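You operate a simulated robot arm through the tools that you are given. There is no shell and no other tool. Be economical: measure what you need, move in short steps, check, and stop when the job is done.

Carry out the task below with a simulated two-armed robot. There is one attempt and no reset: what you move stays moved.

Task
Stop the rollers and level the section with levelling knob two.
Fine: bring the bubble between its marks, lock the knob again, leave knob one and its lock alone.

It is judged by the outcome, as a careful person would: the job done as asked, and still so three seconds after it is handed in. It fails if anything else is knocked over, pushed out of place, dropped, spilled or broken.

Robot
Two 7-joint arms with two-finger parallel grippers on one trunk, on a base that drives. Base frame: it is fixed to the floor where the robot stands at the start and does not move with it; the origin is under the middle of the robot, x ahead of it, y to its left, z up. Lengths are in mm, angles in degrees, forces in N, time in s.
The left shoulder is at the start at [50, 165, 1205], the right one opposite. With the tool pointing down near the work surface each hand reaches from about 100 to 660 mm from the robot's upright axis, wherever it stands, measured 20 degrees to its own side. Places, roughly: jack lock lever one [700, 400, 500]; jack lock lever two [1000, 1600, 500]; levelling knob one [600, 400, 500]; levelling knob two [1100, 1600, 500]; line stop button [400, 0, 1200]; roller conveyor [1500, 1000, 500]. Payload 3.91 kg a hand.
The tool frame of a hand sits at the grasp point between the pads (the TCP): z along the fingers, y along the line on which they close. The tips reach 30 mm beyond it. The gripper opens to 110 mm. The fingers are 20 mm wide and 10 mm thick; the gripper's body (48 by 112 mm) begins 55 mm behind the TCP.
Orientation is told as [roll, pitch, yaw] about the base's x, y, z axes, in that order, counted from this pose: with the fingers straight down and closing along the base's y, the tool's x points along the base's -x, its y along +y and its z along -z.

Tools
- The arms move only by the tool nudge_tool. It takes "left_increments", "right_increments" or both (then of equal length, played together; a hand with none holds still); each is a list that holds one entry, the list of rows, each a list of 7 numbers: the shift along the tool's x, y, z in units of 150 mm (1.0 is 150 mm), then the turn, a rotation vector about the tool's x, y, z in units of 90 degrees (1.0 is 90 degrees), then the opening, from 0 (shut) to 1 (fully open). In form: [[[tx, ty, tz, rx, ry, rz, claw], ...]]. A call has 1 to 12 rows; each row is the pose to reach, as a shift and turn from the pose commanded when the call began, along the tool's axes at that moment. A call with a number of a shift or a turn outside -1 to 1 is refused whole. A row lasts 0.2 s, in which the tool goes at most 50 mm and 8.6 degrees; a call with a longer step from one row to the next is refused whole, and so is a gripper value outside its range. A pose out of reach is approached as far as the arm can. The call stops where the force on the tool passes 80 N (or 10 N more than at its start, if that is more) or the arm is blocked; 0.2 s more then pass. Each finger travels about 45 mm/s and halts on what it meets, pressing with about 29 N; the grip force reading is that of the motor and also rises with nothing between the fingers. The clock runs only during rows and for 0.2 s after the last one: add rows that repeat a pose to give the fingers time. It gives the time, the measured TCP pose, the force on the tool (base axes), the opening and the grip force at its end, in the units of the frame above (readings bear some noise), with the torque about the TCP (base axes, N m) and any sound that the robot's microphone picked up, and new pictures: "pictures" is both (left out), scene, wrist or none (wrist: the cameras of the hands that moved).
- Cameras (640 x 400 px; columns grow to the right, rows downward): "scene" is now at [118, -2.4, 1406.9]; the picture's right is [0.02, -1.00, 0.00], its down [-0.37, -0.01, -0.93] and it looks along [0.93, 0.02, -0.37] (base axes); focal length 214 px, centre (320, 200). "left" rides on the left gripper at [72, -17, -103] in its tool frame; the picture's right is [0.23, 0.97, 0.00], its down [-0.76, 0.18, -0.62] and it looks along [-0.61, 0.14, 0.78] (tool axes); focal length 222 px, centre (320, 200). "right" rides on the right gripper at [72, 17, -103] in its tool frame; the picture's right is [-0.23, 0.97, 0.00], its down [-0.76, -0.18, -0.62] and it looks along [-0.61, -0.14, 0.78] (tool axes); focal length 222 px, centre (320, 200). There is no depth. A picture from a camera that has moved, and an enlarged one, comes with that camera's place and axes in the base frame and with its lens. The place of the scene camera against the robot may be out by one fixed shift of up to 18 mm in any direction.
- raise_lower(by): slides the trunk up (or, below 0, down) by that many mm; the arms and the scene camera ride with it, the base frame stays. It gives what a move gives, with no picture.
- steer(legs): drives the robot by 1 to 6 legs, each [ahead, left, turn to the left] in mm, mm and degrees, along the robot's own axes; the way and the turn of a leg run together, so that a leg with both is an arc; at most 1500 mm and 180 degrees a leg. The arms and the cameras ride along, it lands a little off, and it stops where it bumps. It gives what a move gives, and a new picture of the scene camera.
- pan_tilt(pan, tilt): turns the head with the scene camera to pan (to the left, within 80 degrees either way) and tilt (down, from -29 to 69), counted from straight ahead of the robot. It gives what a move gives, and a new picture of the scene camera.
- close_up(camera, box): a new picture of the part [left, top, right, bottom] of that camera's present view, enlarged. It takes no simulated time.
- hand_in(): hands the job in; it is judged then, once.

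Go step by step. Nothing tells you exact positions but the pictures and the camera data: compare them with the known pose of the tool, close in by small moves and look again before you grip or let go. The budget is 120 turns and 260 pictures, counting those below and the enlarged ones. Unless the task says otherwise, let go and move clear before handing in, and close with one line.

The tools are called as name(argument=value, ...) on one line, values as JSON. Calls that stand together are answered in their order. nudge_tool: Moves the arms, as the interface text tells. Its arguments: {"type":"object","properties":{"left_increments":{"type":"array","items":{"type":"array","items":{"type":"array","items":{"type":"number"}}}},"right_increments":{"type":"array","items":{"type":"array","items":{"type":"array","items":{"type":"number"}}}},"pictures":{"type":"string","enum":["both","scene","wrist","none"]}},"required":[]} The other tools are called the same way: raise_lower (by) slides the trunk up or down; steer (legs) drives the base; pan_tilt (pan, tilt) turns the head that bears the scene camera; close_up (camera, box) takes an enlarged picture of a part of a camera's view; hand_in () hands the job in.

At the start:

```text
time: 0.0
left_eef_pos: [383.8, 161.4, 1383.4]
left_ee_rot: [0.0, 0.0, 0.0]
left_wrist_force: [-0.7, 0.2, 0.0]
left_ft_torque: [-0.03, 0.03, -0.03]
left_width: 110.0
left_grip_force: 0.0
right_eef_pos: [337.4, -103.8, 1351.0]
right_ee_rot: [0.0, 0.0, 0.0]
right_wrist_force: [-0.5, 0.6, 0.5]
right_ft_torque: [0.02, -0.03, -0.01]
right_width: 110.2
right_grip_force: 0.1
trunk travel left (down, up): [-425.0, 78.0]
robot x, y, heading: [-3.2, -0.1, -0.2]
head pan, tilt: [1.2, 21.8]
```

scene: 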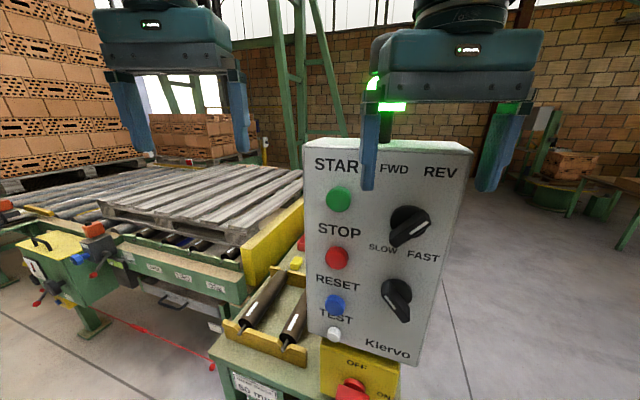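
right: 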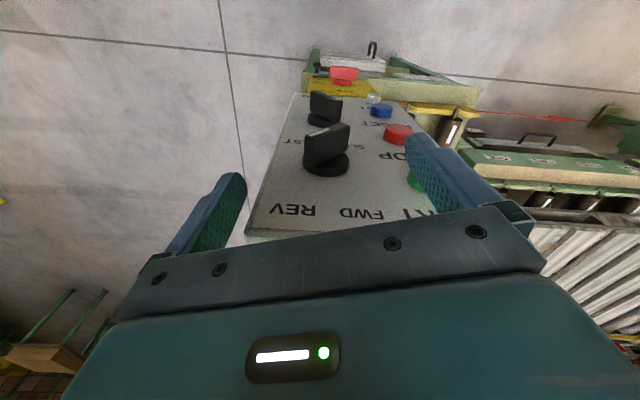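
left: 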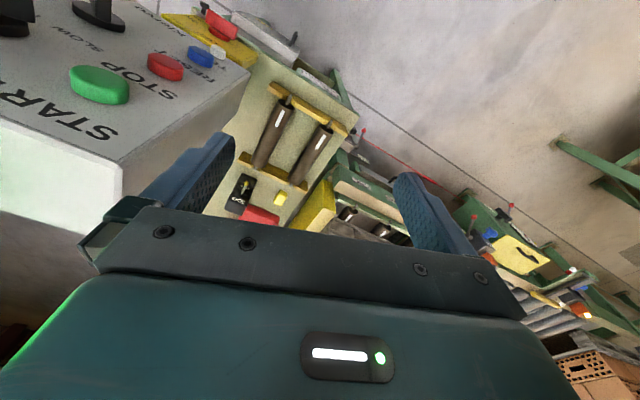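

I see a control panel ahead with START, STOP (red), RESET and TEST buttons, and the conveyor section to the left. I'll look closer at both first.

close_up(camera="scene", box=[200, 130, 480, 400])

close_up(camera="scene", box=[0, 140, 300, 400])

```text
1.48 times, centred on (340, 265) of scene
camera zoom: at [118.0, -2.4, 1406.9], right [0.02, -1.0, 0.0], down [-0.37, -0.01, -0.93], along [0.93, 0.02, -0.37], focal length 318 px, centre (290, 104)
```

zoom: 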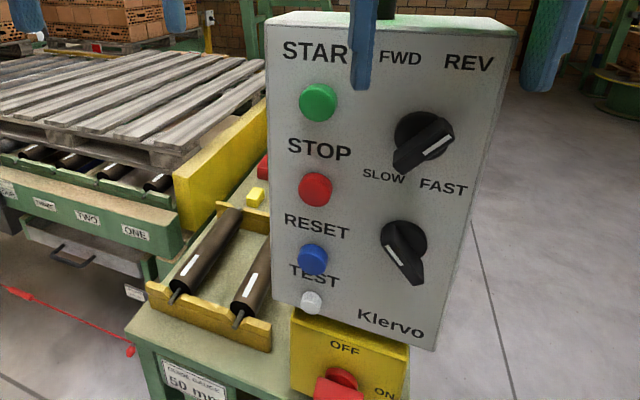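

```text
1.54 times, centred on (150, 270) of scene
camera zoom: at [118.0, -2.4, 1406.9], right [0.02, -1.0, 0.0], down [-0.37, -0.01, -0.93], along [0.93, 0.02, -0.37], focal length 330 px, centre (582, 92)
```

zoom: 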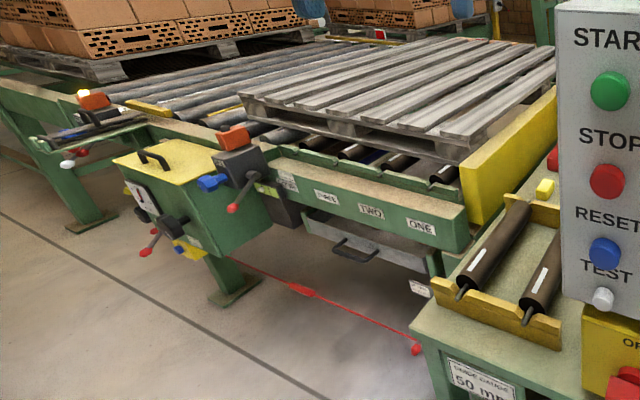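

The STOP button triangulates to about [391, -20, 1193] on a panel facing me. I'll back up for room, then turn the right hand to point forward.

steer(legs=[[-250, 0, 0]])

nudge_tool(right_increments=[[[0, 0, 0, 0, -0.09, 0, 0.8], [0, 0, 0, 0, -0.18, 0, 0.6], [0, 0, 0, 0, -0.27, 0, 0.4], [0, 0, 0, 0, -0.36, 0, 0.2], [0, 0, 0, 0, -0.45, 0, 0], [0, 0, 0, 0, -0.54, 0, 0], [0, 0, 0, 0, -0.63, 0, 0], [0, 0, 0, 0, -0.72, 0, 0], [0, 0, 0, 0, -0.81, 0, 0], [0, 0, 0, 0, -0.9, 0, 0], [0, 0, 0, 0, -0.95, 0, 0], [0, 0, 0, 0, -1.0, 0, 0]]], pictures="both")

```text
time: 1.8
left_eef_pos: [134.2, 158.9, 1383.2]
left_ee_rot: [0.0, 0.1, -0.3]
left_wrist_force: [-0.1, 0.7, -0.3]
left_ft_torque: [0.02, -0.01, 0.0]
left_width: 109.9
left_grip_force: 0.1
right_eef_pos: [85.0, -104.8, 1351.3]
right_ee_rot: [0.1, 0.0, -0.3]
right_wrist_force: [0.3, 0.2, 0.3]
right_ft_torque: [0.01, -0.06, -0.02]
right_width: 110.2
right_grip_force: 0.1
trunk travel left (down, up): [-425.0, 78.0]
robot x, y, heading: [-253.0, 0.5, -0.3]
head pan, tilt: [1.2, 21.8]
camera scene: at [-132.8, -2.4, 1406.9], right [0.02, -1.0, 0.0], down [-0.37, -0.01, -0.93], along [0.93, 0.01, -0.37], focal length 214 px, centre (320, 200)
```

scene: 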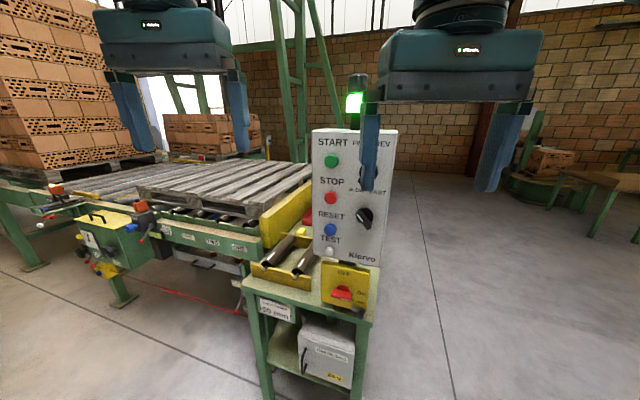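

```text
time: 4.4
left_eef_pos: [135.7, 160.5, 1383.2]
left_ee_rot: [0.0, 0.1, -0.3]
left_wrist_force: [-0.4, 0.0, 0.5]
left_ft_torque: [0.0, -0.03, 0.04]
left_width: 110.1
left_grip_force: 0.1
right_eef_pos: [91.5, -97.0, 1360.1]
right_ee_rot: [162.0, -89.9, -162.2]
right_wrist_force: [-0.6, -1.1, -0.4]
right_ft_torque: [0.01, 0.02, 0.0]
right_width: 0.0
right_grip_force: 28.6
right hand out of reach, approached as far as the arm can: row 12
trunk travel left (down, up): [-425.0, 78.0]
robot x, y, heading: [-249.3, 3.4, -0.3]
head pan, tilt: [1.2, 21.8]
camera scene: at [-132.1, -2.1, 1406.9], right [0.02, -1.0, 0.0], down [-0.37, -0.01, -0.93], along [0.93, 0.01, -0.37], focal length 214 px, centre (320, 200)
camera right: at [-12.1, -78.1, 1286.6], right [0.0, 0.97, 0.23], down [-0.63, -0.18, 0.76], along [0.78, -0.14, 0.61], focal length 222 px, centre (320, 200)
```

scene: 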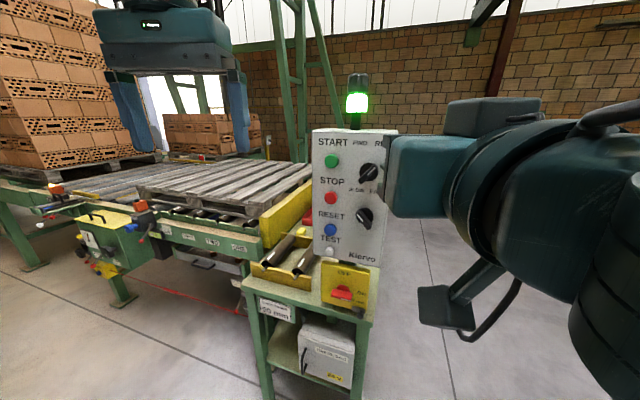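
right: 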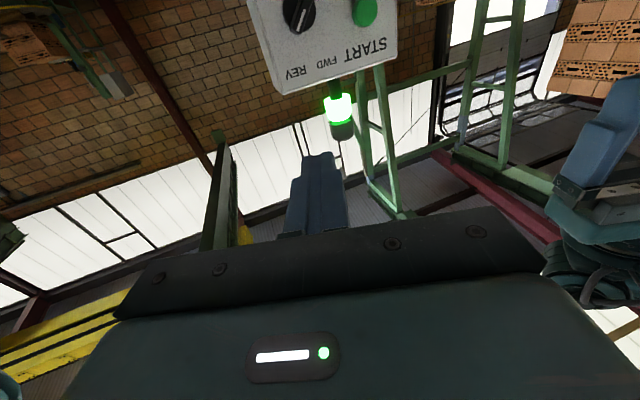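

The hand points forward now, and the beacon is green (running). I'll bring it in line with STOP in two moves.

nudge_tool(right_increments=[[[0.2, 0.1, 0.1, 0, 0, 0, 0], [0.4, 0.2, 0.2, 0, 0, 0, 0], [0.6, 0.3, 0.3, 0, 0, 0, 0], [0.8, 0.4, 0.5, 0, 0, 0, 0], [1.0, 0.5, 0.7, 0, 0, 0, 0], [1.0, 0.5, 0.7, 0, 0, 0, 0]]], pictures="both")

```text
time: 5.8
left_eef_pos: [133.7, 159.5, 1384.2]
left_ee_rot: [0.0, 0.0, -0.3]
left_wrist_force: [0.6, 0.3, -0.5]
left_ft_torque: [0.01, -0.01, 0.0]
left_width: 109.5
left_grip_force: 0.0
right_eef_pos: [196.1, -23.7, 1210.4]
right_ee_rot: [143.8, -89.8, -144.1]
right_wrist_force: [-0.9, 0.2, 0.7]
right_ft_torque: [-0.05, 0.04, -0.01]
right_width: 0.0
right_grip_force: 29.1
trunk travel left (down, up): [-425.0, 78.0]
robot x, y, heading: [-247.9, 1.9, 0.0]
head pan, tilt: [1.2, 21.8]
camera scene: at [-132.6, -2.5, 1406.9], right [0.02, -1.0, 0.0], down [-0.37, -0.01, -0.93], along [0.93, 0.01, -0.37], focal length 214 px, centre (320, 200)
camera right: at [94.3, -5.1, 1136.9], right [0.0, 0.97, 0.23], down [-0.63, -0.18, 0.76], along [0.78, -0.15, 0.61], focal length 222 px, centre (320, 200)
```

scene: 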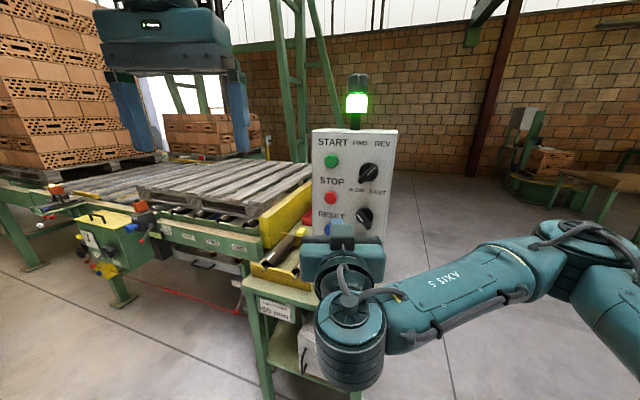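
right: 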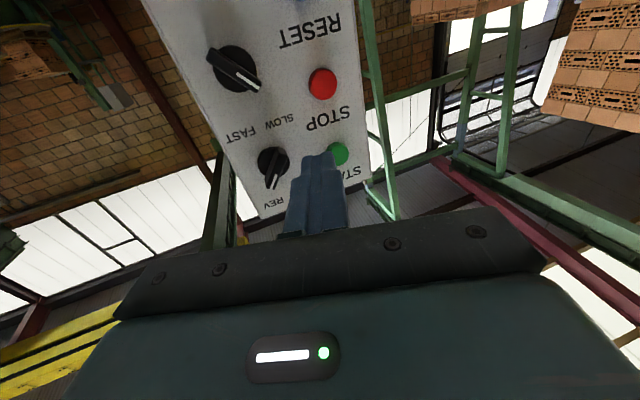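

STOP confirmed at about [391, -18, 1194] from the wrist camera. Now align and approach to ~25 mm short.

nudge_tool(right_increments=[[[0.11, 0.035, 0.2, 0, 0, 0, 0], [0.11, 0.035, 0.4, 0, 0, 0, 0], [0.11, 0.035, 0.6, 0, 0, 0, 0], [0.11, 0.035, 0.8, 0, 0, 0, 0], [0.11, 0.035, 0.88, 0, 0, 0, 0], [0.11, 0.035, 0.88, 0, 0, 0, 0]]], pictures="both")

```text
time: 7.2
left_eef_pos: [133.8, 160.3, 1384.2]
left_ee_rot: [0.0, 0.0, -0.3]
left_wrist_force: [0.7, 0.3, -0.1]
left_ft_torque: [-0.03, 0.01, 0.01]
left_width: 109.8
left_grip_force: 0.0
right_eef_pos: [329.4, -18.3, 1193.9]
right_ee_rot: [108.6, -90.0, -108.8]
right_wrist_force: [-0.5, 0.5, 0.0]
right_ft_torque: [0.03, -0.02, 0.01]
right_width: 0.0
right_grip_force: 29.2
trunk travel left (down, up): [-425.0, 78.0]
robot x, y, heading: [-253.2, 0.3, -0.4]
head pan, tilt: [1.2, 21.8]
camera scene: at [-132.3, -2.4, 1406.9], right [0.02, -1.0, 0.0], down [-0.37, -0.01, -0.93], along [0.93, 0.01, -0.37], focal length 214 px, centre (320, 200)
camera right: at [226.4, -0.1, 1120.9], right [0.0, 0.97, 0.23], down [-0.62, -0.18, 0.76], along [0.78, -0.15, 0.61], focal length 222 px, centre (320, 200)
```

scene: 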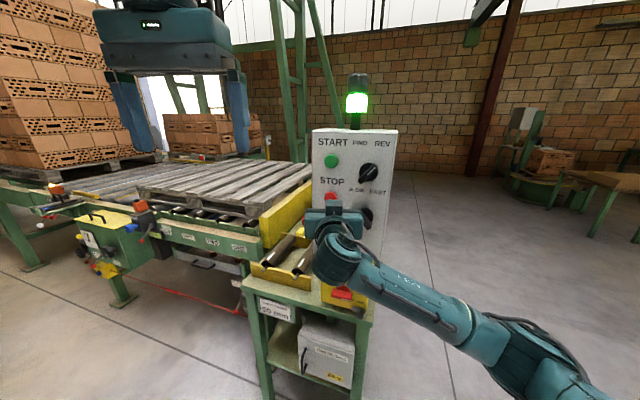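
right: 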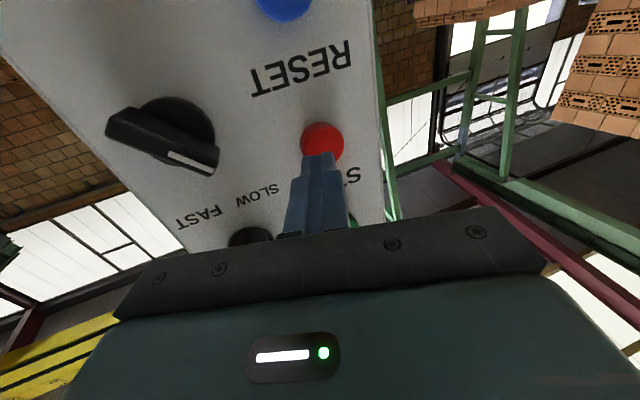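

The fingertip is lined up with the red button. I press forward in small steps.

nudge_tool(right_increments=[[[0, 0, 0.05, 0, 0, 0, 0], [0, 0, 0.1, 0, 0, 0, 0], [0, 0, 0.14, 0, 0, 0, 0], [0, 0, 0.17, 0, 0, 0, 0], [0, 0, 0.19, 0, 0, 0, 0], [0, 0, 0.21, 0, 0, 0, 0]]], pictures="both")

```text
time: 8.6
left_eef_pos: [131.5, 158.0, 1383.8]
left_ee_rot: [0.0, -0.1, -0.3]
left_wrist_force: [0.0, 0.3, 0.3]
left_ft_torque: [-0.01, 0.03, -0.02]
left_width: 110.1
left_grip_force: 0.1
right_eef_pos: [357.0, -18.6, 1193.8]
right_ee_rot: [134.5, -89.8, -134.7]
right_wrist_force: [-20.2, -3.8, -2.0]
right_ft_torque: [0.04, 0.05, -0.3]
right_width: 0.2
right_grip_force: 29.1
trunk travel left (down, up): [-425.0, 78.0]
robot x, y, heading: [-250.0, 3.2, -0.1]
head pan, tilt: [1.2, 21.8]
heard: click
camera scene: at [-135.3, -3.1, 1407.1], right [0.02, -1.0, 0.0], down [-0.37, -0.01, -0.93], along [0.93, 0.01, -0.37], focal length 214 px, centre (320, 200)
camera right: at [254.8, -0.1, 1120.8], right [0.0, 0.97, 0.23], down [-0.63, -0.18, 0.76], along [0.78, -0.15, 0.61], focal length 222 px, centre (320, 200)
```

scene: 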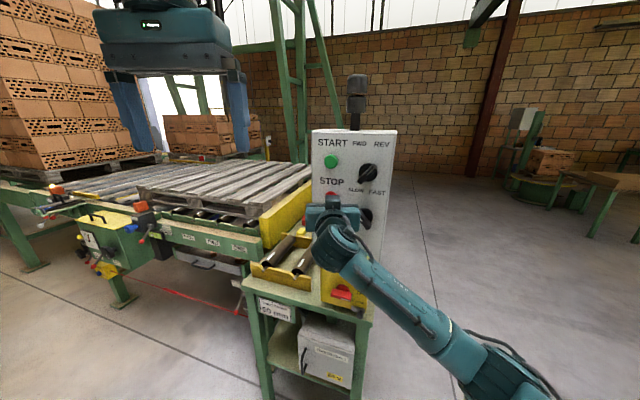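
right: 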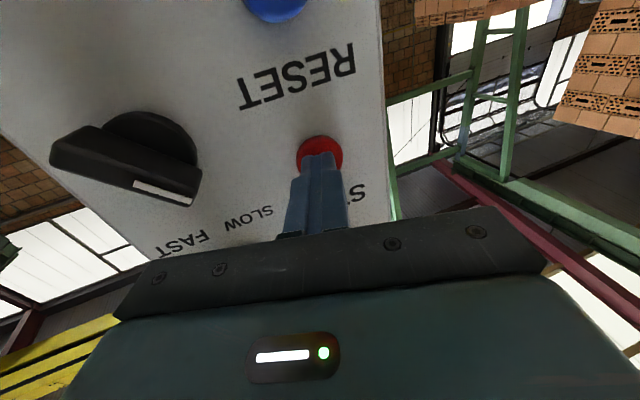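

The button clicked and the beacon went out: the line is stopped. I retract the right hand and then fold it back to its earlier pose.

nudge_tool(right_increments=[[[0, 0, -0.2, 0, 0, 0, 0], [0, 0, -0.5, 0, 0, 0, 0], [0, 0, -0.8, 0, 0, 0, 0], [-0.2, -0.1, -1, 0, 0, 0, 0], [-0.5, -0.2, -1, 0, 0, 0, 0], [-0.8, -0.3, -1, 0, 0, 0, 0], [-1, -0.5, -1, 0, 0, 0, 0], [-1, -0.5, -1, 0, 0, 0, 0]]], pictures="scene")

nudge_tool(right_increments=[[[0, 0, 0, 0, 0.09, 0, 0.1], [0, 0, 0, 0, 0.18, 0, 0.2], [0, 0, 0, 0, 0.27, 0, 0.3], [0, 0, 0, 0, 0.36, 0, 0.3], [0, 0, 0, 0, 0.45, 0, 0.3], [0, 0, 0, 0, 0.54, 0, 0.3], [0, 0, 0, 0, 0.63, 0, 0.3], [0, 0, 0, 0, 0.72, 0, 0.3], [0, 0, 0, 0, 0.81, 0, 0.3], [0, 0, 0, 0, 0.9, 0, 0.3], [0, 0, 0, 0, 0.95, 0, 0.3], [0, 0, 0, 0, 1.0, 0, 0.3]]], pictures="none")

pan_tilt(pan=45, tilt=30)

```text
time: 10.4
left_eef_pos: [135.5, 159.9, 1384.2]
left_ee_rot: [0.0, 0.0, -0.3]
left_wrist_force: [-0.9, -0.1, 0.1]
left_ft_torque: [-0.02, 0.01, 0.02]
left_width: 110.1
left_grip_force: 0.0
right_eef_pos: [210.6, -95.3, 1344.6]
right_ee_rot: [-94.6, -89.6, 93.9]
right_wrist_force: [-0.3, -1.1, -0.2]
right_ft_torque: [0.02, -0.01, 0.01]
right_width: 0.0
right_grip_force: 28.8
trunk travel left (down, up): [-425.0, 78.0]
robot x, y, heading: [-251.3, 1.9, -0.4]
head pan, tilt: [1.2, 21.8]
camera scene: at [-132.3, -2.1, 1406.9], right [0.02, -1.0, 0.0], down [-0.37, -0.01, -0.93], along [0.93, 0.01, -0.37], focal length 214 px, centre (320, 200)
```

scene: 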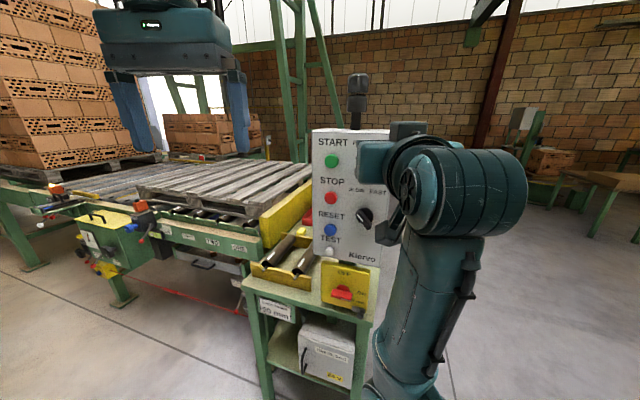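

```text
time: 13.0
left_eef_pos: [138.3, 160.0, 1381.1]
left_ee_rot: [0.0, 0.4, -0.3]
left_wrist_force: [1.3, -1.2, 0.1]
left_ft_torque: [0.06, 0.13, -0.03]
left_width: 110.0
left_grip_force: 0.1
right_eef_pos: [252.8, -122.0, 1378.2]
right_ee_rot: [-1.8, -1.0, -2.8]
right_wrist_force: [0.3, 12.0, -6.6]
right_ft_torque: [-0.96, 0.03, 0.0]
right_width: 32.8
right_grip_force: 0.0
right hand out of reach, approached as far as the arm can: row 3, 4, 5, 6, 7, 8, 9, 10, 11, 12
trunk travel left (down, up): [-425.0, 78.0]
robot x, y, heading: [-250.6, 0.4, -0.4]
head pan, tilt: [1.2, 21.8]
```

```text
time: 14.1
left_eef_pos: [135.2, 159.6, 1382.8]
left_ee_rot: [-0.1, 0.0, -0.4]
left_wrist_force: [-0.5, 0.2, 0.2]
left_ft_torque: [0.01, 0.0, -0.01]
left_width: 110.1
left_grip_force: 0.0
right_eef_pos: [247.7, -126.6, 1384.2]
right_ee_rot: [-1.8, -1.8, -3.5]
right_wrist_force: [-0.5, 0.0, 0.0]
right_ft_torque: [0.0, -0.01, -0.01]
right_width: 33.2
right_grip_force: 0.1
trunk travel left (down, up): [-425.0, 78.0]
robot x, y, heading: [-250.6, -1.7, -0.3]
head pan, tilt: [45.0, 30.0]
camera scene: at [-160.9, 59.7, 1393.8], right [0.7, -0.71, 0.0], down [-0.36, -0.35, -0.87], along [0.62, 0.61, -0.5], focal length 214 px, centre (320, 200)
```

scene: 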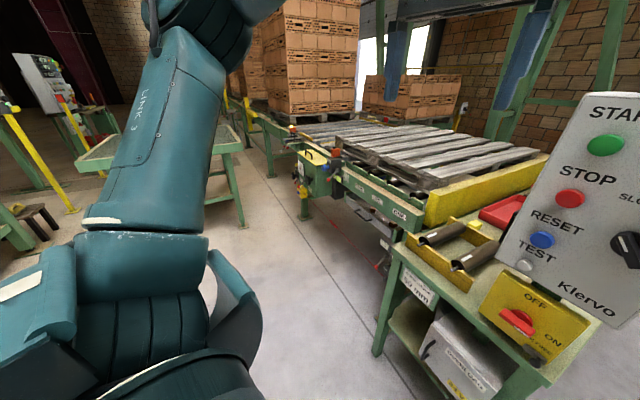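

The line's stopped. Knob two should be at the green box with the yellow lid around [1100, 1600]. I drive left toward it and look.

steer(legs=[[0, 1300, 0], [350, 0, 0]])

pan_tilt(pan=10, tilt=45)

```text
time: 27.7
left_eef_pos: [477.5, 1471.3, 1383.3]
left_ee_rot: [0.1, 0.1, 0.0]
left_wrist_force: [1.0, -0.1, 0.0]
left_ft_torque: [0.02, 0.03, -0.03]
left_width: 109.9
left_grip_force: 0.0
right_eef_pos: [592.7, 1204.1, 1374.3]
right_ee_rot: [0.2, 0.1, -0.2]
right_wrist_force: [-0.1, 0.2, -0.7]
right_ft_torque: [0.0, 0.0, 0.01]
right_width: 33.1
right_grip_force: 0.1
trunk travel left (down, up): [-425.0, 78.0]
robot x, y, heading: [92.1, 1313.6, -0.0]
head pan, tilt: [45.0, 30.0]
camera scene: at [183.1, 1371.2, 1393.7], right [0.71, -0.71, 0.0], down [-0.35, -0.35, -0.87], along [0.61, 0.61, -0.5], focal length 214 px, centre (320, 200)
```

scene: 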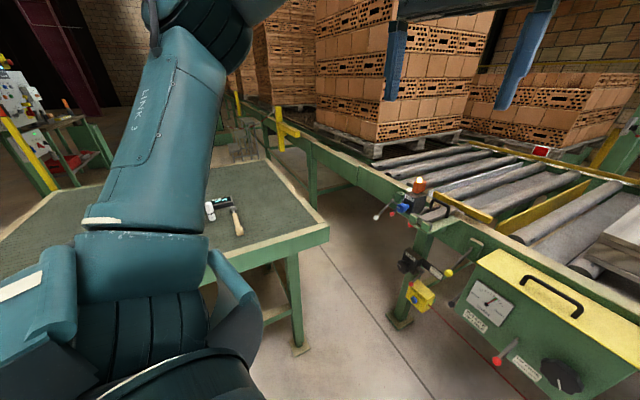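

```text
time: 28.7
left_eef_pos: [478.1, 1472.0, 1382.8]
left_ee_rot: [0.0, 0.0, -0.2]
left_wrist_force: [-0.3, 0.5, -0.2]
left_ft_torque: [0.02, 0.0, 0.01]
left_width: 110.0
left_grip_force: 0.1
right_eef_pos: [591.6, 1204.9, 1374.0]
right_ee_rot: [0.1, 0.1, -0.2]
right_wrist_force: [-0.4, 0.8, -0.4]
right_ft_torque: [0.02, -0.04, 0.0]
right_width: 33.2
right_grip_force: 0.0
trunk travel left (down, up): [-425.0, 78.0]
robot x, y, heading: [93.6, 1313.2, 0.0]
head pan, tilt: [10.0, 45.0]
camera scene: at [198.7, 1321.4, 1371.2], right [0.17, -0.99, 0.0], down [-0.7, -0.12, -0.71], along [0.7, 0.12, -0.71], focal length 214 px, centre (320, 200)
```

scene: 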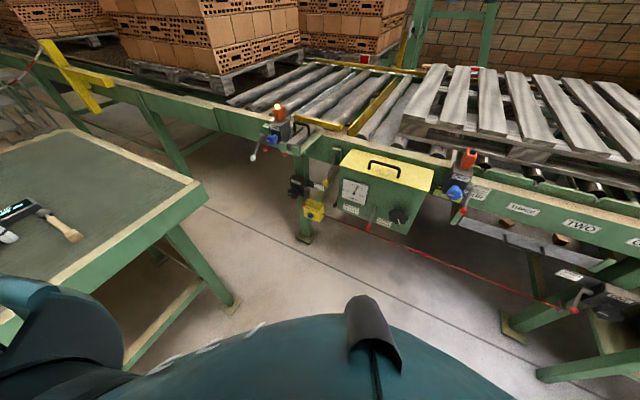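

close_up(camera="scene", box=[230, 90, 450, 250])

close_up(camera="scene", box=[440, 140, 640, 340])

```text
2.50 times, centred on (340, 170) of scene
camera zoom: at [198.7, 1321.4, 1371.2], right [0.17, -0.99, 0.0], down [-0.7, -0.12, -0.71], along [0.7, 0.12, -0.71], focal length 536 px, centre (270, 275)
```

zoom: 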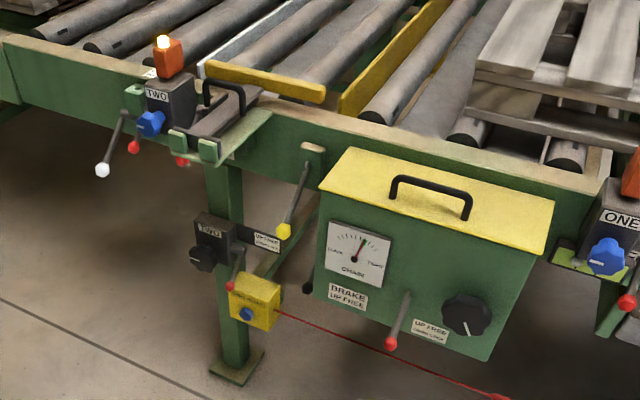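

```text
2.00 times, centred on (540, 240) of scene
camera zoom: at [198.7, 1321.4, 1371.2], right [0.17, -0.99, 0.0], down [-0.7, -0.12, -0.71], along [0.7, 0.12, -0.71], focal length 429 px, centre (-120, 120)
```

zoom: 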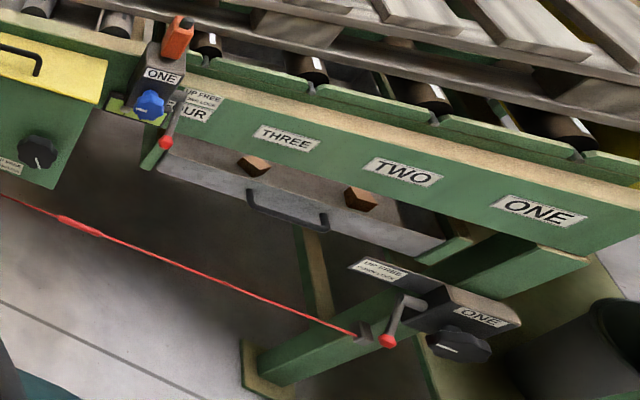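

Knob TWO is the black knob on the left leg around [1085, 1627, 530], with its red-tipped lock lever (label "UP FREE / DOWN LOCK") beside it and a pull-cord box beneath. I drive closer and look for the bubble.

steer(legs=[[0, 170, 0], [330, 0, 0]])

pan_tilt(pan=15, tilt=52)

close_up(camera="scene", box=[200, 60, 440, 260])

```text
time: 32.6
left_eef_pos: [810.2, 1641.8, 1383.4]
left_ee_rot: [0.0, 0.0, 0.3]
left_wrist_force: [-0.8, 0.1, 0.5]
left_ft_torque: [0.03, -0.03, -0.01]
left_width: 110.0
left_grip_force: 0.1
right_eef_pos: [926.4, 1376.9, 1375.3]
right_ee_rot: [0.0, 0.1, 0.2]
right_wrist_force: [-0.9, -0.5, -0.6]
right_ft_torque: [-0.02, 0.0, 0.02]
right_width: 32.9
right_grip_force: 0.0
trunk travel left (down, up): [-425.0, 78.0]
robot x, y, heading: [427.5, 1480.2, 0.2]
head pan, tilt: [10.0, 45.0]
camera scene: at [532.6, 1490.4, 1371.1], right [0.18, -0.98, 0.0], down [-0.7, -0.13, -0.71], along [0.7, 0.13, -0.71], focal length 214 px, centre (320, 200)
```

scene: 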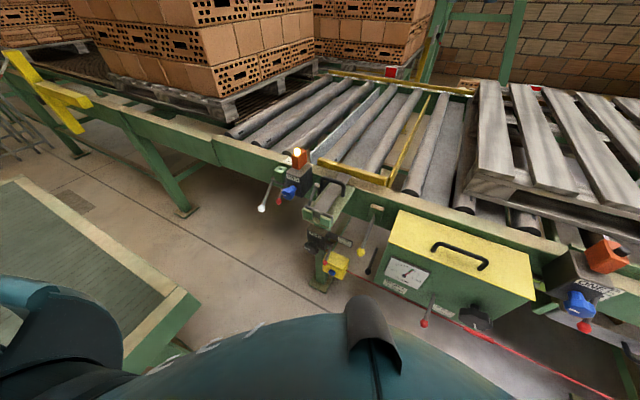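

```text
time: 33.3
left_eef_pos: [810.2, 1643.2, 1382.7]
left_ee_rot: [0.0, 0.0, 0.2]
left_wrist_force: [-0.3, -0.1, -0.5]
left_ft_torque: [-0.03, 0.01, 0.04]
left_width: 110.2
left_grip_force: 0.1
right_eef_pos: [925.1, 1376.0, 1374.5]
right_ee_rot: [0.1, 0.1, 0.3]
right_wrist_force: [-0.6, 0.7, -0.1]
right_ft_torque: [0.04, -0.04, 0.02]
right_width: 33.0
right_grip_force: 0.2
trunk travel left (down, up): [-425.0, 78.0]
robot x, y, heading: [427.0, 1481.6, 0.1]
head pan, tilt: [15.0, 52.0]
camera scene: at [524.5, 1495.6, 1361.6], right [0.26, -0.96, 0.0], down [-0.76, -0.21, -0.62], along [0.59, 0.16, -0.79], focal length 214 px, centre (320, 200)
```

scene: 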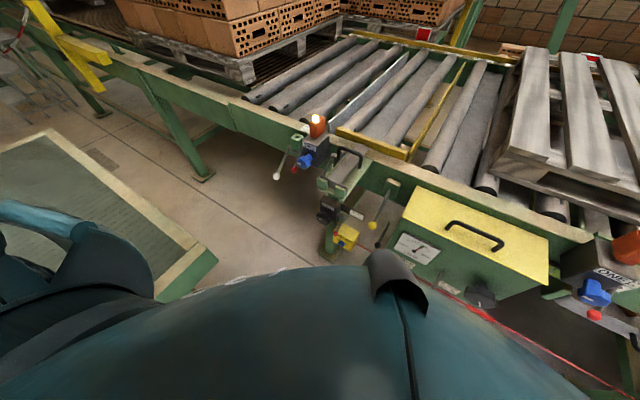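

```text
2.00 times, centred on (320, 160) of scene
camera zoom: at [524.5, 1495.6, 1361.6], right [0.26, -0.96, 0.0], down [-0.76, -0.21, -0.62], along [0.59, 0.16, -0.79], focal length 429 px, centre (320, 280)
```

zoom: 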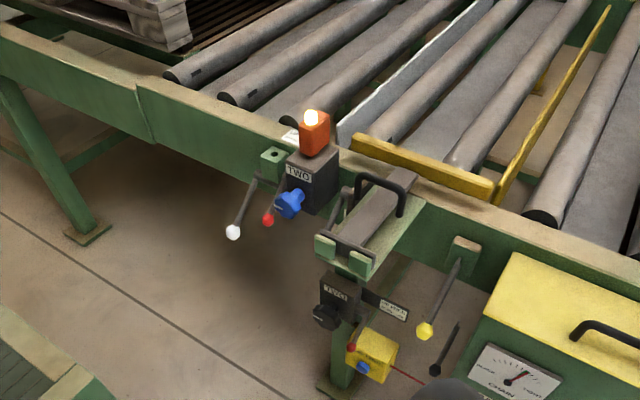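

close_up(camera="scene", box=[300, 130, 390, 190])

close_up(camera="scene", box=[290, 180, 390, 270])

close_up(camera="left", box=[0, 0, 640, 220])

```text
6.67 times, centred on (345, 160) of scene
camera zoom: at [524.5, 1495.6, 1361.6], right [0.26, -0.96, 0.0], down [-0.76, -0.21, -0.62], along [0.59, 0.16, -0.79], focal length 1430 px, centre (153, 467)
```

zoom: 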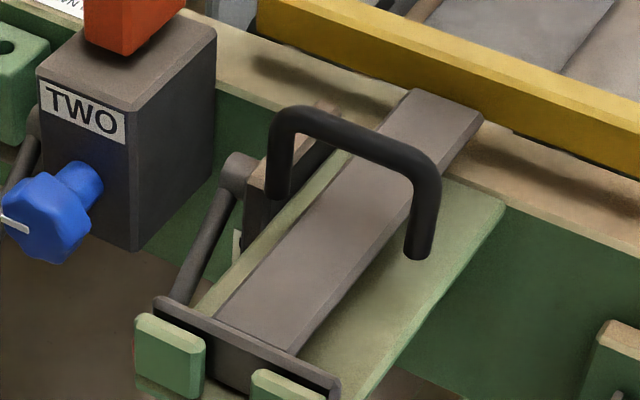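

```text
4.44 times, centred on (340, 225) of scene
camera zoom: at [524.5, 1495.6, 1361.6], right [0.26, -0.96, 0.0], down [-0.76, -0.21, -0.62], along [0.59, 0.16, -0.79], focal length 953 px, centre (231, 89)
```

zoom: 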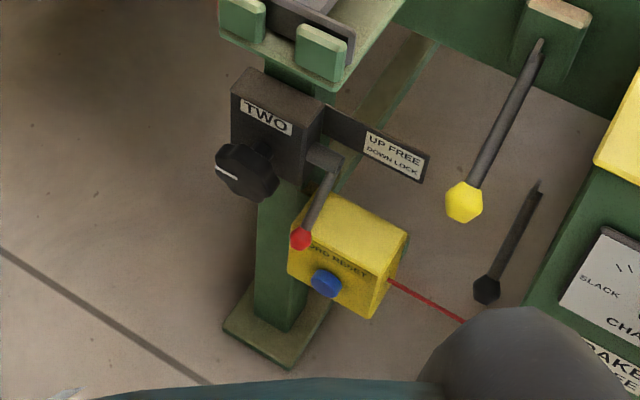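

```text
1.00 times, centred on (320, 110) of left (not enlarged: the box is as wide or as high as the picture)
camera zoom: at [737.2, 1626.1, 1485.8], right [-0.23, 0.97, 0.0], down [0.76, 0.18, 0.62], along [0.61, 0.14, -0.78], focal length 222 px, centre (320, 290)
```

zoom: 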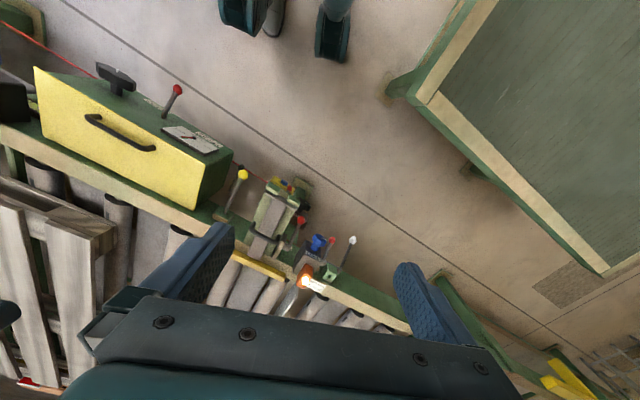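

close_up(camera="left", box=[180, 60, 380, 240])

close_up(camera="left", box=[0, 0, 240, 160])

close_up(camera="scene", box=[440, 40, 640, 200])

close_up(camera="scene", box=[230, 20, 440, 160])

```text
2.22 times, centred on (280, 150) of left
camera zoom: at [737.2, 1626.1, 1485.8], right [-0.23, 0.97, 0.0], down [0.76, 0.18, 0.62], along [0.61, 0.14, -0.78], focal length 494 px, centre (409, 311)
```

zoom: 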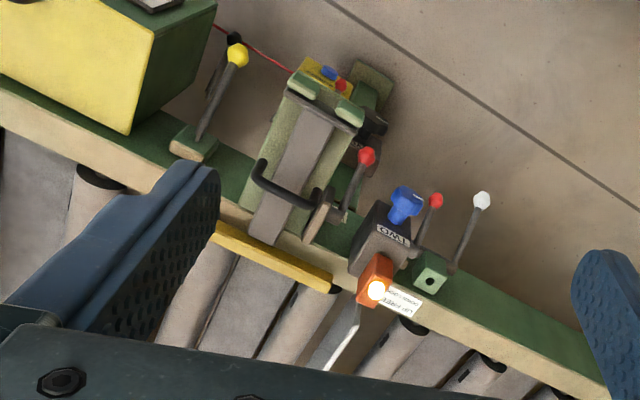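

```text
2.50 times, centred on (120, 80) of left
camera zoom: at [737.2, 1626.1, 1485.8], right [-0.23, 0.97, 0.0], down [0.76, 0.18, 0.62], along [0.61, 0.14, -0.78], focal length 555 px, centre (820, 500)
```

zoom: 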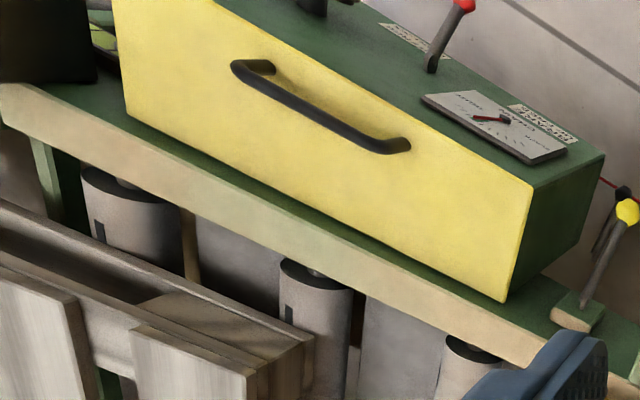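

```text
2.50 times, centred on (540, 120) of scene
camera zoom: at [524.5, 1495.6, 1361.6], right [0.26, -0.96, 0.0], down [-0.76, -0.21, -0.62], along [0.59, 0.16, -0.79], focal length 536 px, centre (-230, 400)
```

zoom: 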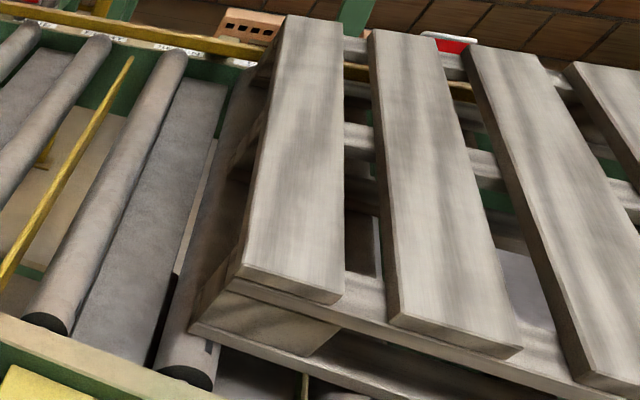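

```text
2.86 times, centred on (335, 90) of scene
camera zoom: at [524.5, 1495.6, 1361.6], right [0.26, -0.96, 0.0], down [-0.76, -0.21, -0.62], along [0.59, 0.16, -0.79], focal length 613 px, centre (277, 514)
```

zoom: 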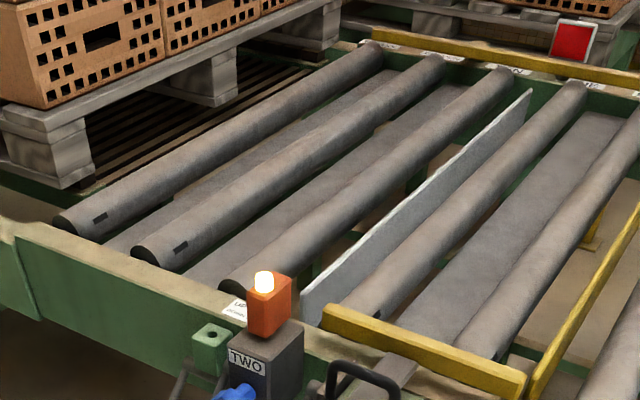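

No bubble vial is visible yet; I'll look at the other parts of the section.

pan_tilt(pan=-40, tilt=45)

close_up(camera="scene", box=[0, 80, 320, 280])

close_up(camera="scene", box=[320, 0, 640, 200])

```text
time: 34.5
left_eef_pos: [810.3, 1643.2, 1383.4]
left_ee_rot: [0.1, 0.0, 0.3]
left_wrist_force: [-0.2, -0.2, -0.4]
left_ft_torque: [0.05, 0.01, -0.03]
left_width: 110.0
left_grip_force: 0.1
right_eef_pos: [927.3, 1365.9, 1374.5]
right_ee_rot: [1.2, 0.3, -0.5]
right_wrist_force: [0.4, 0.1, -0.2]
right_ft_torque: [0.02, 0.0, 0.01]
right_width: 33.0
right_grip_force: 0.0
trunk travel left (down, up): [-425.0, 78.0]
robot x, y, heading: [427.3, 1480.7, -0.1]
head pan, tilt: [-40.0, 45.0]
camera scene: at [522.4, 1477.1, 1355.6], right [0.02, -1.0, 0.0], down [-0.84, -0.01, -0.55], along [0.55, 0.01, -0.84], focal length 214 px, centre (320, 200)
```

scene: 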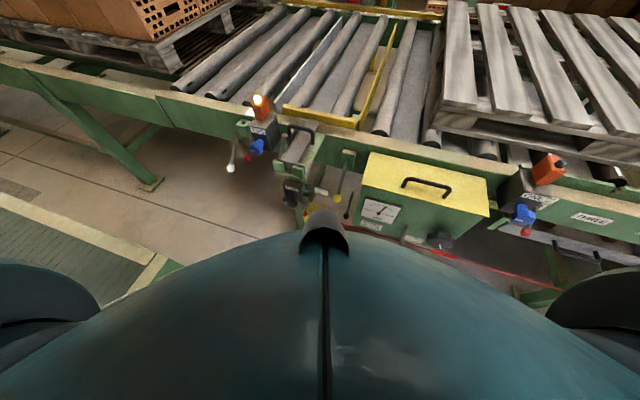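

```text
2.00 times, centred on (160, 180) of scene
camera zoom: at [522.4, 1477.1, 1355.6], right [0.02, -1.0, 0.0], down [-0.84, -0.01, -0.55], along [0.55, 0.01, -0.84], focal length 429 px, centre (640, 240)
```

zoom: 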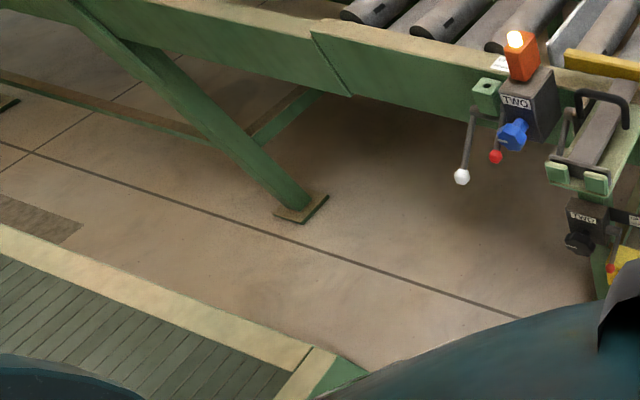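

```text
2.00 times, centred on (480, 100) of scene
camera zoom: at [522.4, 1477.1, 1355.6], right [0.02, -1.0, 0.0], down [-0.84, -0.01, -0.55], along [0.55, 0.01, -0.84], focal length 429 px, centre (0, 400)
```

zoom: 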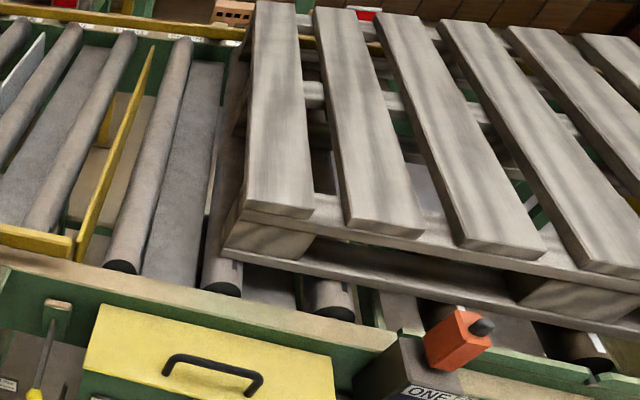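

The pan seems to have been hindered, perhaps by the right arm. I move the right hand out a bit and look again.

nudge_tool(right_increments=[[[0.2, -0.2, 0, 0, 0, 0, 0.3], [0.4, -0.4, 0, 0, 0, 0, 0.3], [0.6, -0.6, 0, 0, 0, 0, 0.3], [0.6, -0.6, 0.2, 0, 0, 0, 0.3], [0.6, -0.6, 0.4, 0, 0, 0, 0.3]]], pictures="none")

pan_tilt(pan=-35, tilt=35)

```text
time: 35.2
left_eef_pos: [810.1, 1643.2, 1384.4]
left_ee_rot: [-0.1, 0.0, 0.3]
left_wrist_force: [-1.0, 0.1, 0.0]
left_ft_torque: [-0.03, -0.02, 0.03]
left_width: 110.0
left_grip_force: 0.0
right_eef_pos: [877.8, 1241.9, 1379.4]
right_ee_rot: [9.9, 1.7, -3.6]
right_wrist_force: [-0.1, 0.4, -0.3]
right_ft_torque: [-0.01, -0.01, -0.02]
right_width: 33.0
right_grip_force: 0.0
right hand out of reach, approached as far as the arm can: row 1, 2, 3
trunk travel left (down, up): [-425.0, 78.0]
robot x, y, heading: [423.5, 1480.5, 0.4]
head pan, tilt: [-40.0, 45.0]
stopped in row 3 (right hand): the arm was blocked; the commanded pose is now the measured one
```

```text
time: 35.9
left_eef_pos: [810.7, 1642.8, 1383.2]
left_ee_rot: [0.0, 0.0, 0.4]
left_wrist_force: [0.0, -0.3, -1.1]
left_ft_torque: [-0.01, 0.0, -0.02]
left_width: 109.8
left_grip_force: 0.0
right_eef_pos: [877.6, 1245.7, 1379.4]
right_ee_rot: [9.4, 1.6, -3.4]
right_wrist_force: [-0.1, 0.2, -0.6]
right_ft_torque: [0.0, -0.02, -0.01]
right_width: 32.9
right_grip_force: 0.1
trunk travel left (down, up): [-425.0, 78.0]
robot x, y, heading: [427.2, 1481.6, 0.2]
head pan, tilt: [-35.0, 35.0]
camera scene: at [524.5, 1425.3, 1385.9], right [-0.57, -0.82, 0.0], down [-0.47, 0.33, -0.82], along [0.67, -0.47, -0.57], focal length 214 px, centre (320, 200)
```

scene: 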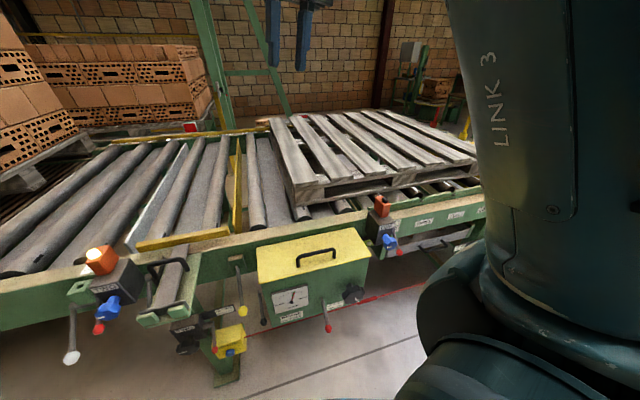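

close_up(camera="scene", box=[50, 220, 270, 380])

close_up(camera="scene", box=[350, 160, 490, 270])

close_up(camera="scene", box=[100, 100, 360, 220])

```text
2.50 times, centred on (160, 300) of scene
camera zoom: at [524.5, 1425.3, 1385.9], right [-0.57, -0.82, 0.0], down [-0.47, 0.33, -0.82], along [0.67, -0.47, -0.57], focal length 536 px, centre (720, -50)
```

zoom: 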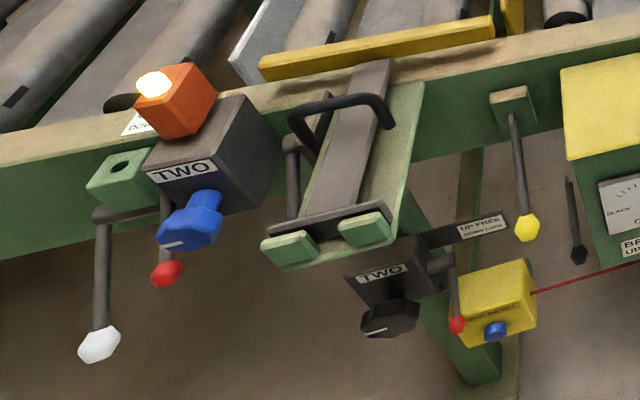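

```text
3.64 times, centred on (420, 215) of scene
camera zoom: at [524.5, 1425.3, 1385.9], right [-0.57, -0.82, 0.0], down [-0.47, 0.33, -0.82], along [0.67, -0.47, -0.57], focal length 780 px, centre (-44, 146)
```

zoom: 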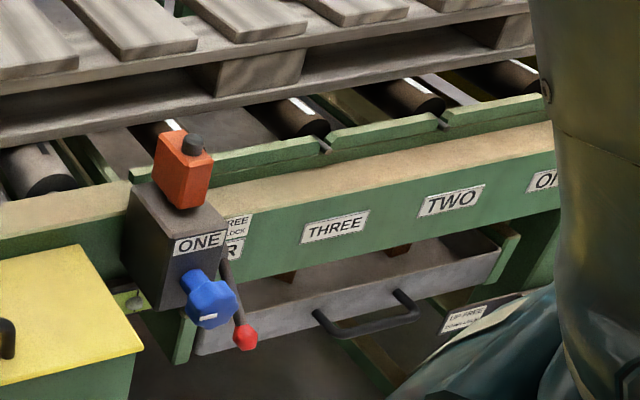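

```text
2.46 times, centred on (230, 160) of scene
camera zoom: at [524.5, 1425.3, 1385.9], right [-0.57, -0.82, 0.0], down [-0.47, 0.33, -0.82], along [0.67, -0.47, -0.57], focal length 528 px, centre (542, 298)
```

zoom: 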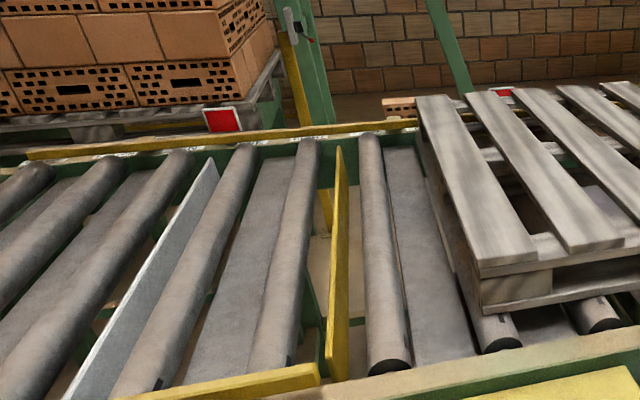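

There's a yellow-green strip just left of blue-knob box ONE — likely the bubble vial. Zooming.

close_up(camera="scene", box=[355, 215, 405, 265])

close_up(camera="right", box=[0, 0, 640, 220])

```text
8.00 times, centred on (380, 240) of scene
camera zoom: at [524.5, 1425.3, 1385.9], right [-0.57, -0.82, 0.0], down [-0.47, 0.33, -0.82], along [0.67, -0.47, -0.57], focal length 1716 px, centre (-160, -120)
```

zoom: 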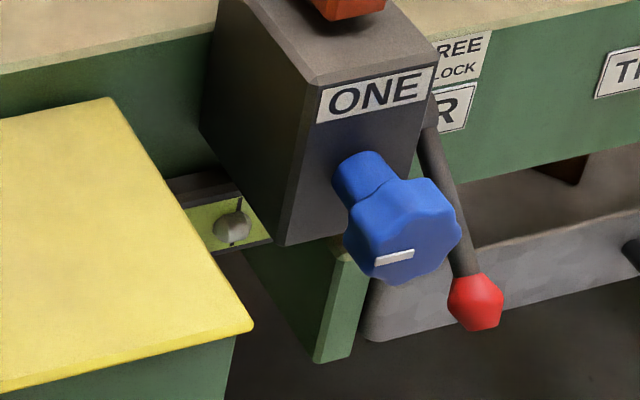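

```text
1.00 times, centred on (320, 110) of right (not enlarged: the box is as wide or as high as the picture)
camera zoom: at [809.1, 1251.1, 1485.8], right [0.29, 0.95, 0.15], down [0.76, -0.32, 0.57], along [0.58, -0.05, -0.81], focal length 222 px, centre (320, 290)
```

zoom: 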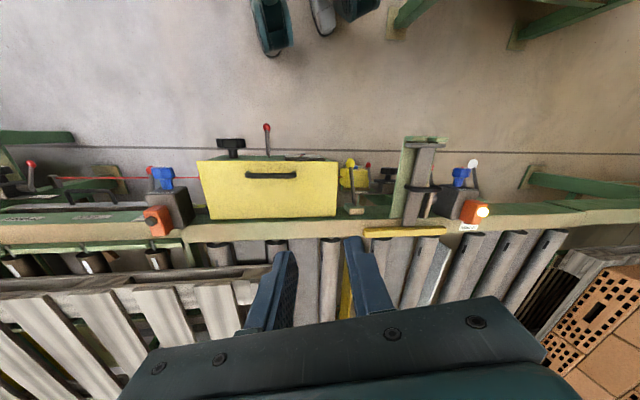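

The bubble vial is at about [886, 946, 787], beside blue-knob box ONE; the conveyor is yawed about 19.5°. Knob two is near [1030, 1613, 560], lever tip near [1002, 1551, 505]. I turn to face it squarely.

steer(legs=[[0, 0, -19.5], [24, 96, 0]])

pan_tilt(pan=0, tilt=40)

```text
time: 38.5
left_eef_pos: [898.3, 1588.2, 1382.3]
left_ee_rot: [0.0, 0.0, -19.3]
left_wrist_force: [-0.3, 0.3, -1.0]
left_ft_torque: [-0.03, -0.01, 0.0]
left_width: 109.8
left_grip_force: 0.1
right_eef_pos: [828.4, 1190.9, 1378.7]
right_ee_rot: [9.4, 1.5, -23.0]
right_wrist_force: [0.7, 0.6, -0.6]
right_ft_torque: [-0.03, 0.01, -0.03]
right_width: 32.9
right_grip_force: 0.1
trunk travel left (down, up): [-425.0, 78.0]
robot x, y, heading: [482.1, 1563.0, -19.1]
head pan, tilt: [-35.0, 35.0]
camera scene: at [556.8, 1477.7, 1386.0], right [-0.81, -0.58, 0.0], down [-0.34, 0.47, -0.82], along [0.48, -0.67, -0.57], focal length 214 px, centre (320, 200)
```

scene: 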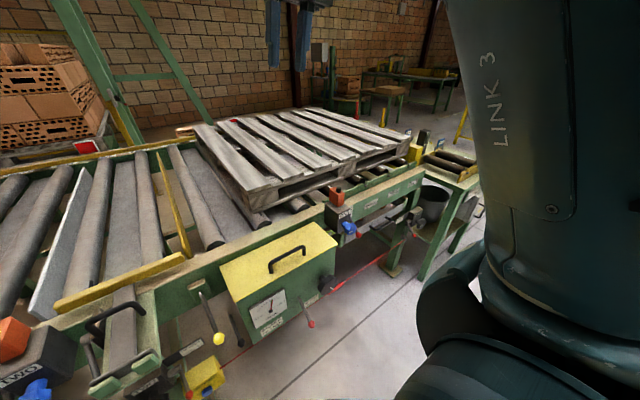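

```text
time: 39.5
left_eef_pos: [897.4, 1587.6, 1383.1]
left_ee_rot: [0.0, 0.0, -19.2]
left_wrist_force: [1.4, -0.2, -0.3]
left_ft_torque: [0.04, 0.0, 0.01]
left_width: 110.1
left_grip_force: 0.0
right_eef_pos: [829.7, 1189.3, 1378.3]
right_ee_rot: [9.5, 2.0, -23.1]
right_wrist_force: [0.8, 0.4, 0.0]
right_ft_torque: [-0.03, 0.0, -0.02]
right_width: 32.9
right_grip_force: 0.0
trunk travel left (down, up): [-425.0, 78.0]
robot x, y, heading: [483.3, 1565.3, -19.1]
head pan, tilt: [0.0, 40.0]
camera scene: at [578.0, 1502.7, 1381.4], right [-0.54, -0.84, 0.0], down [-0.52, 0.33, -0.79], along [0.67, -0.42, -0.62], focal length 214 px, centre (320, 200)
```

scene: 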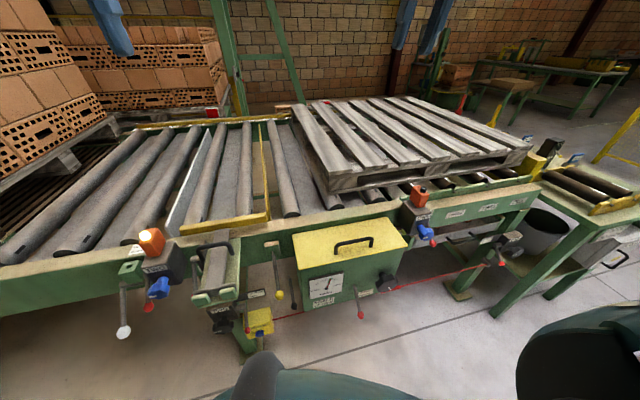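

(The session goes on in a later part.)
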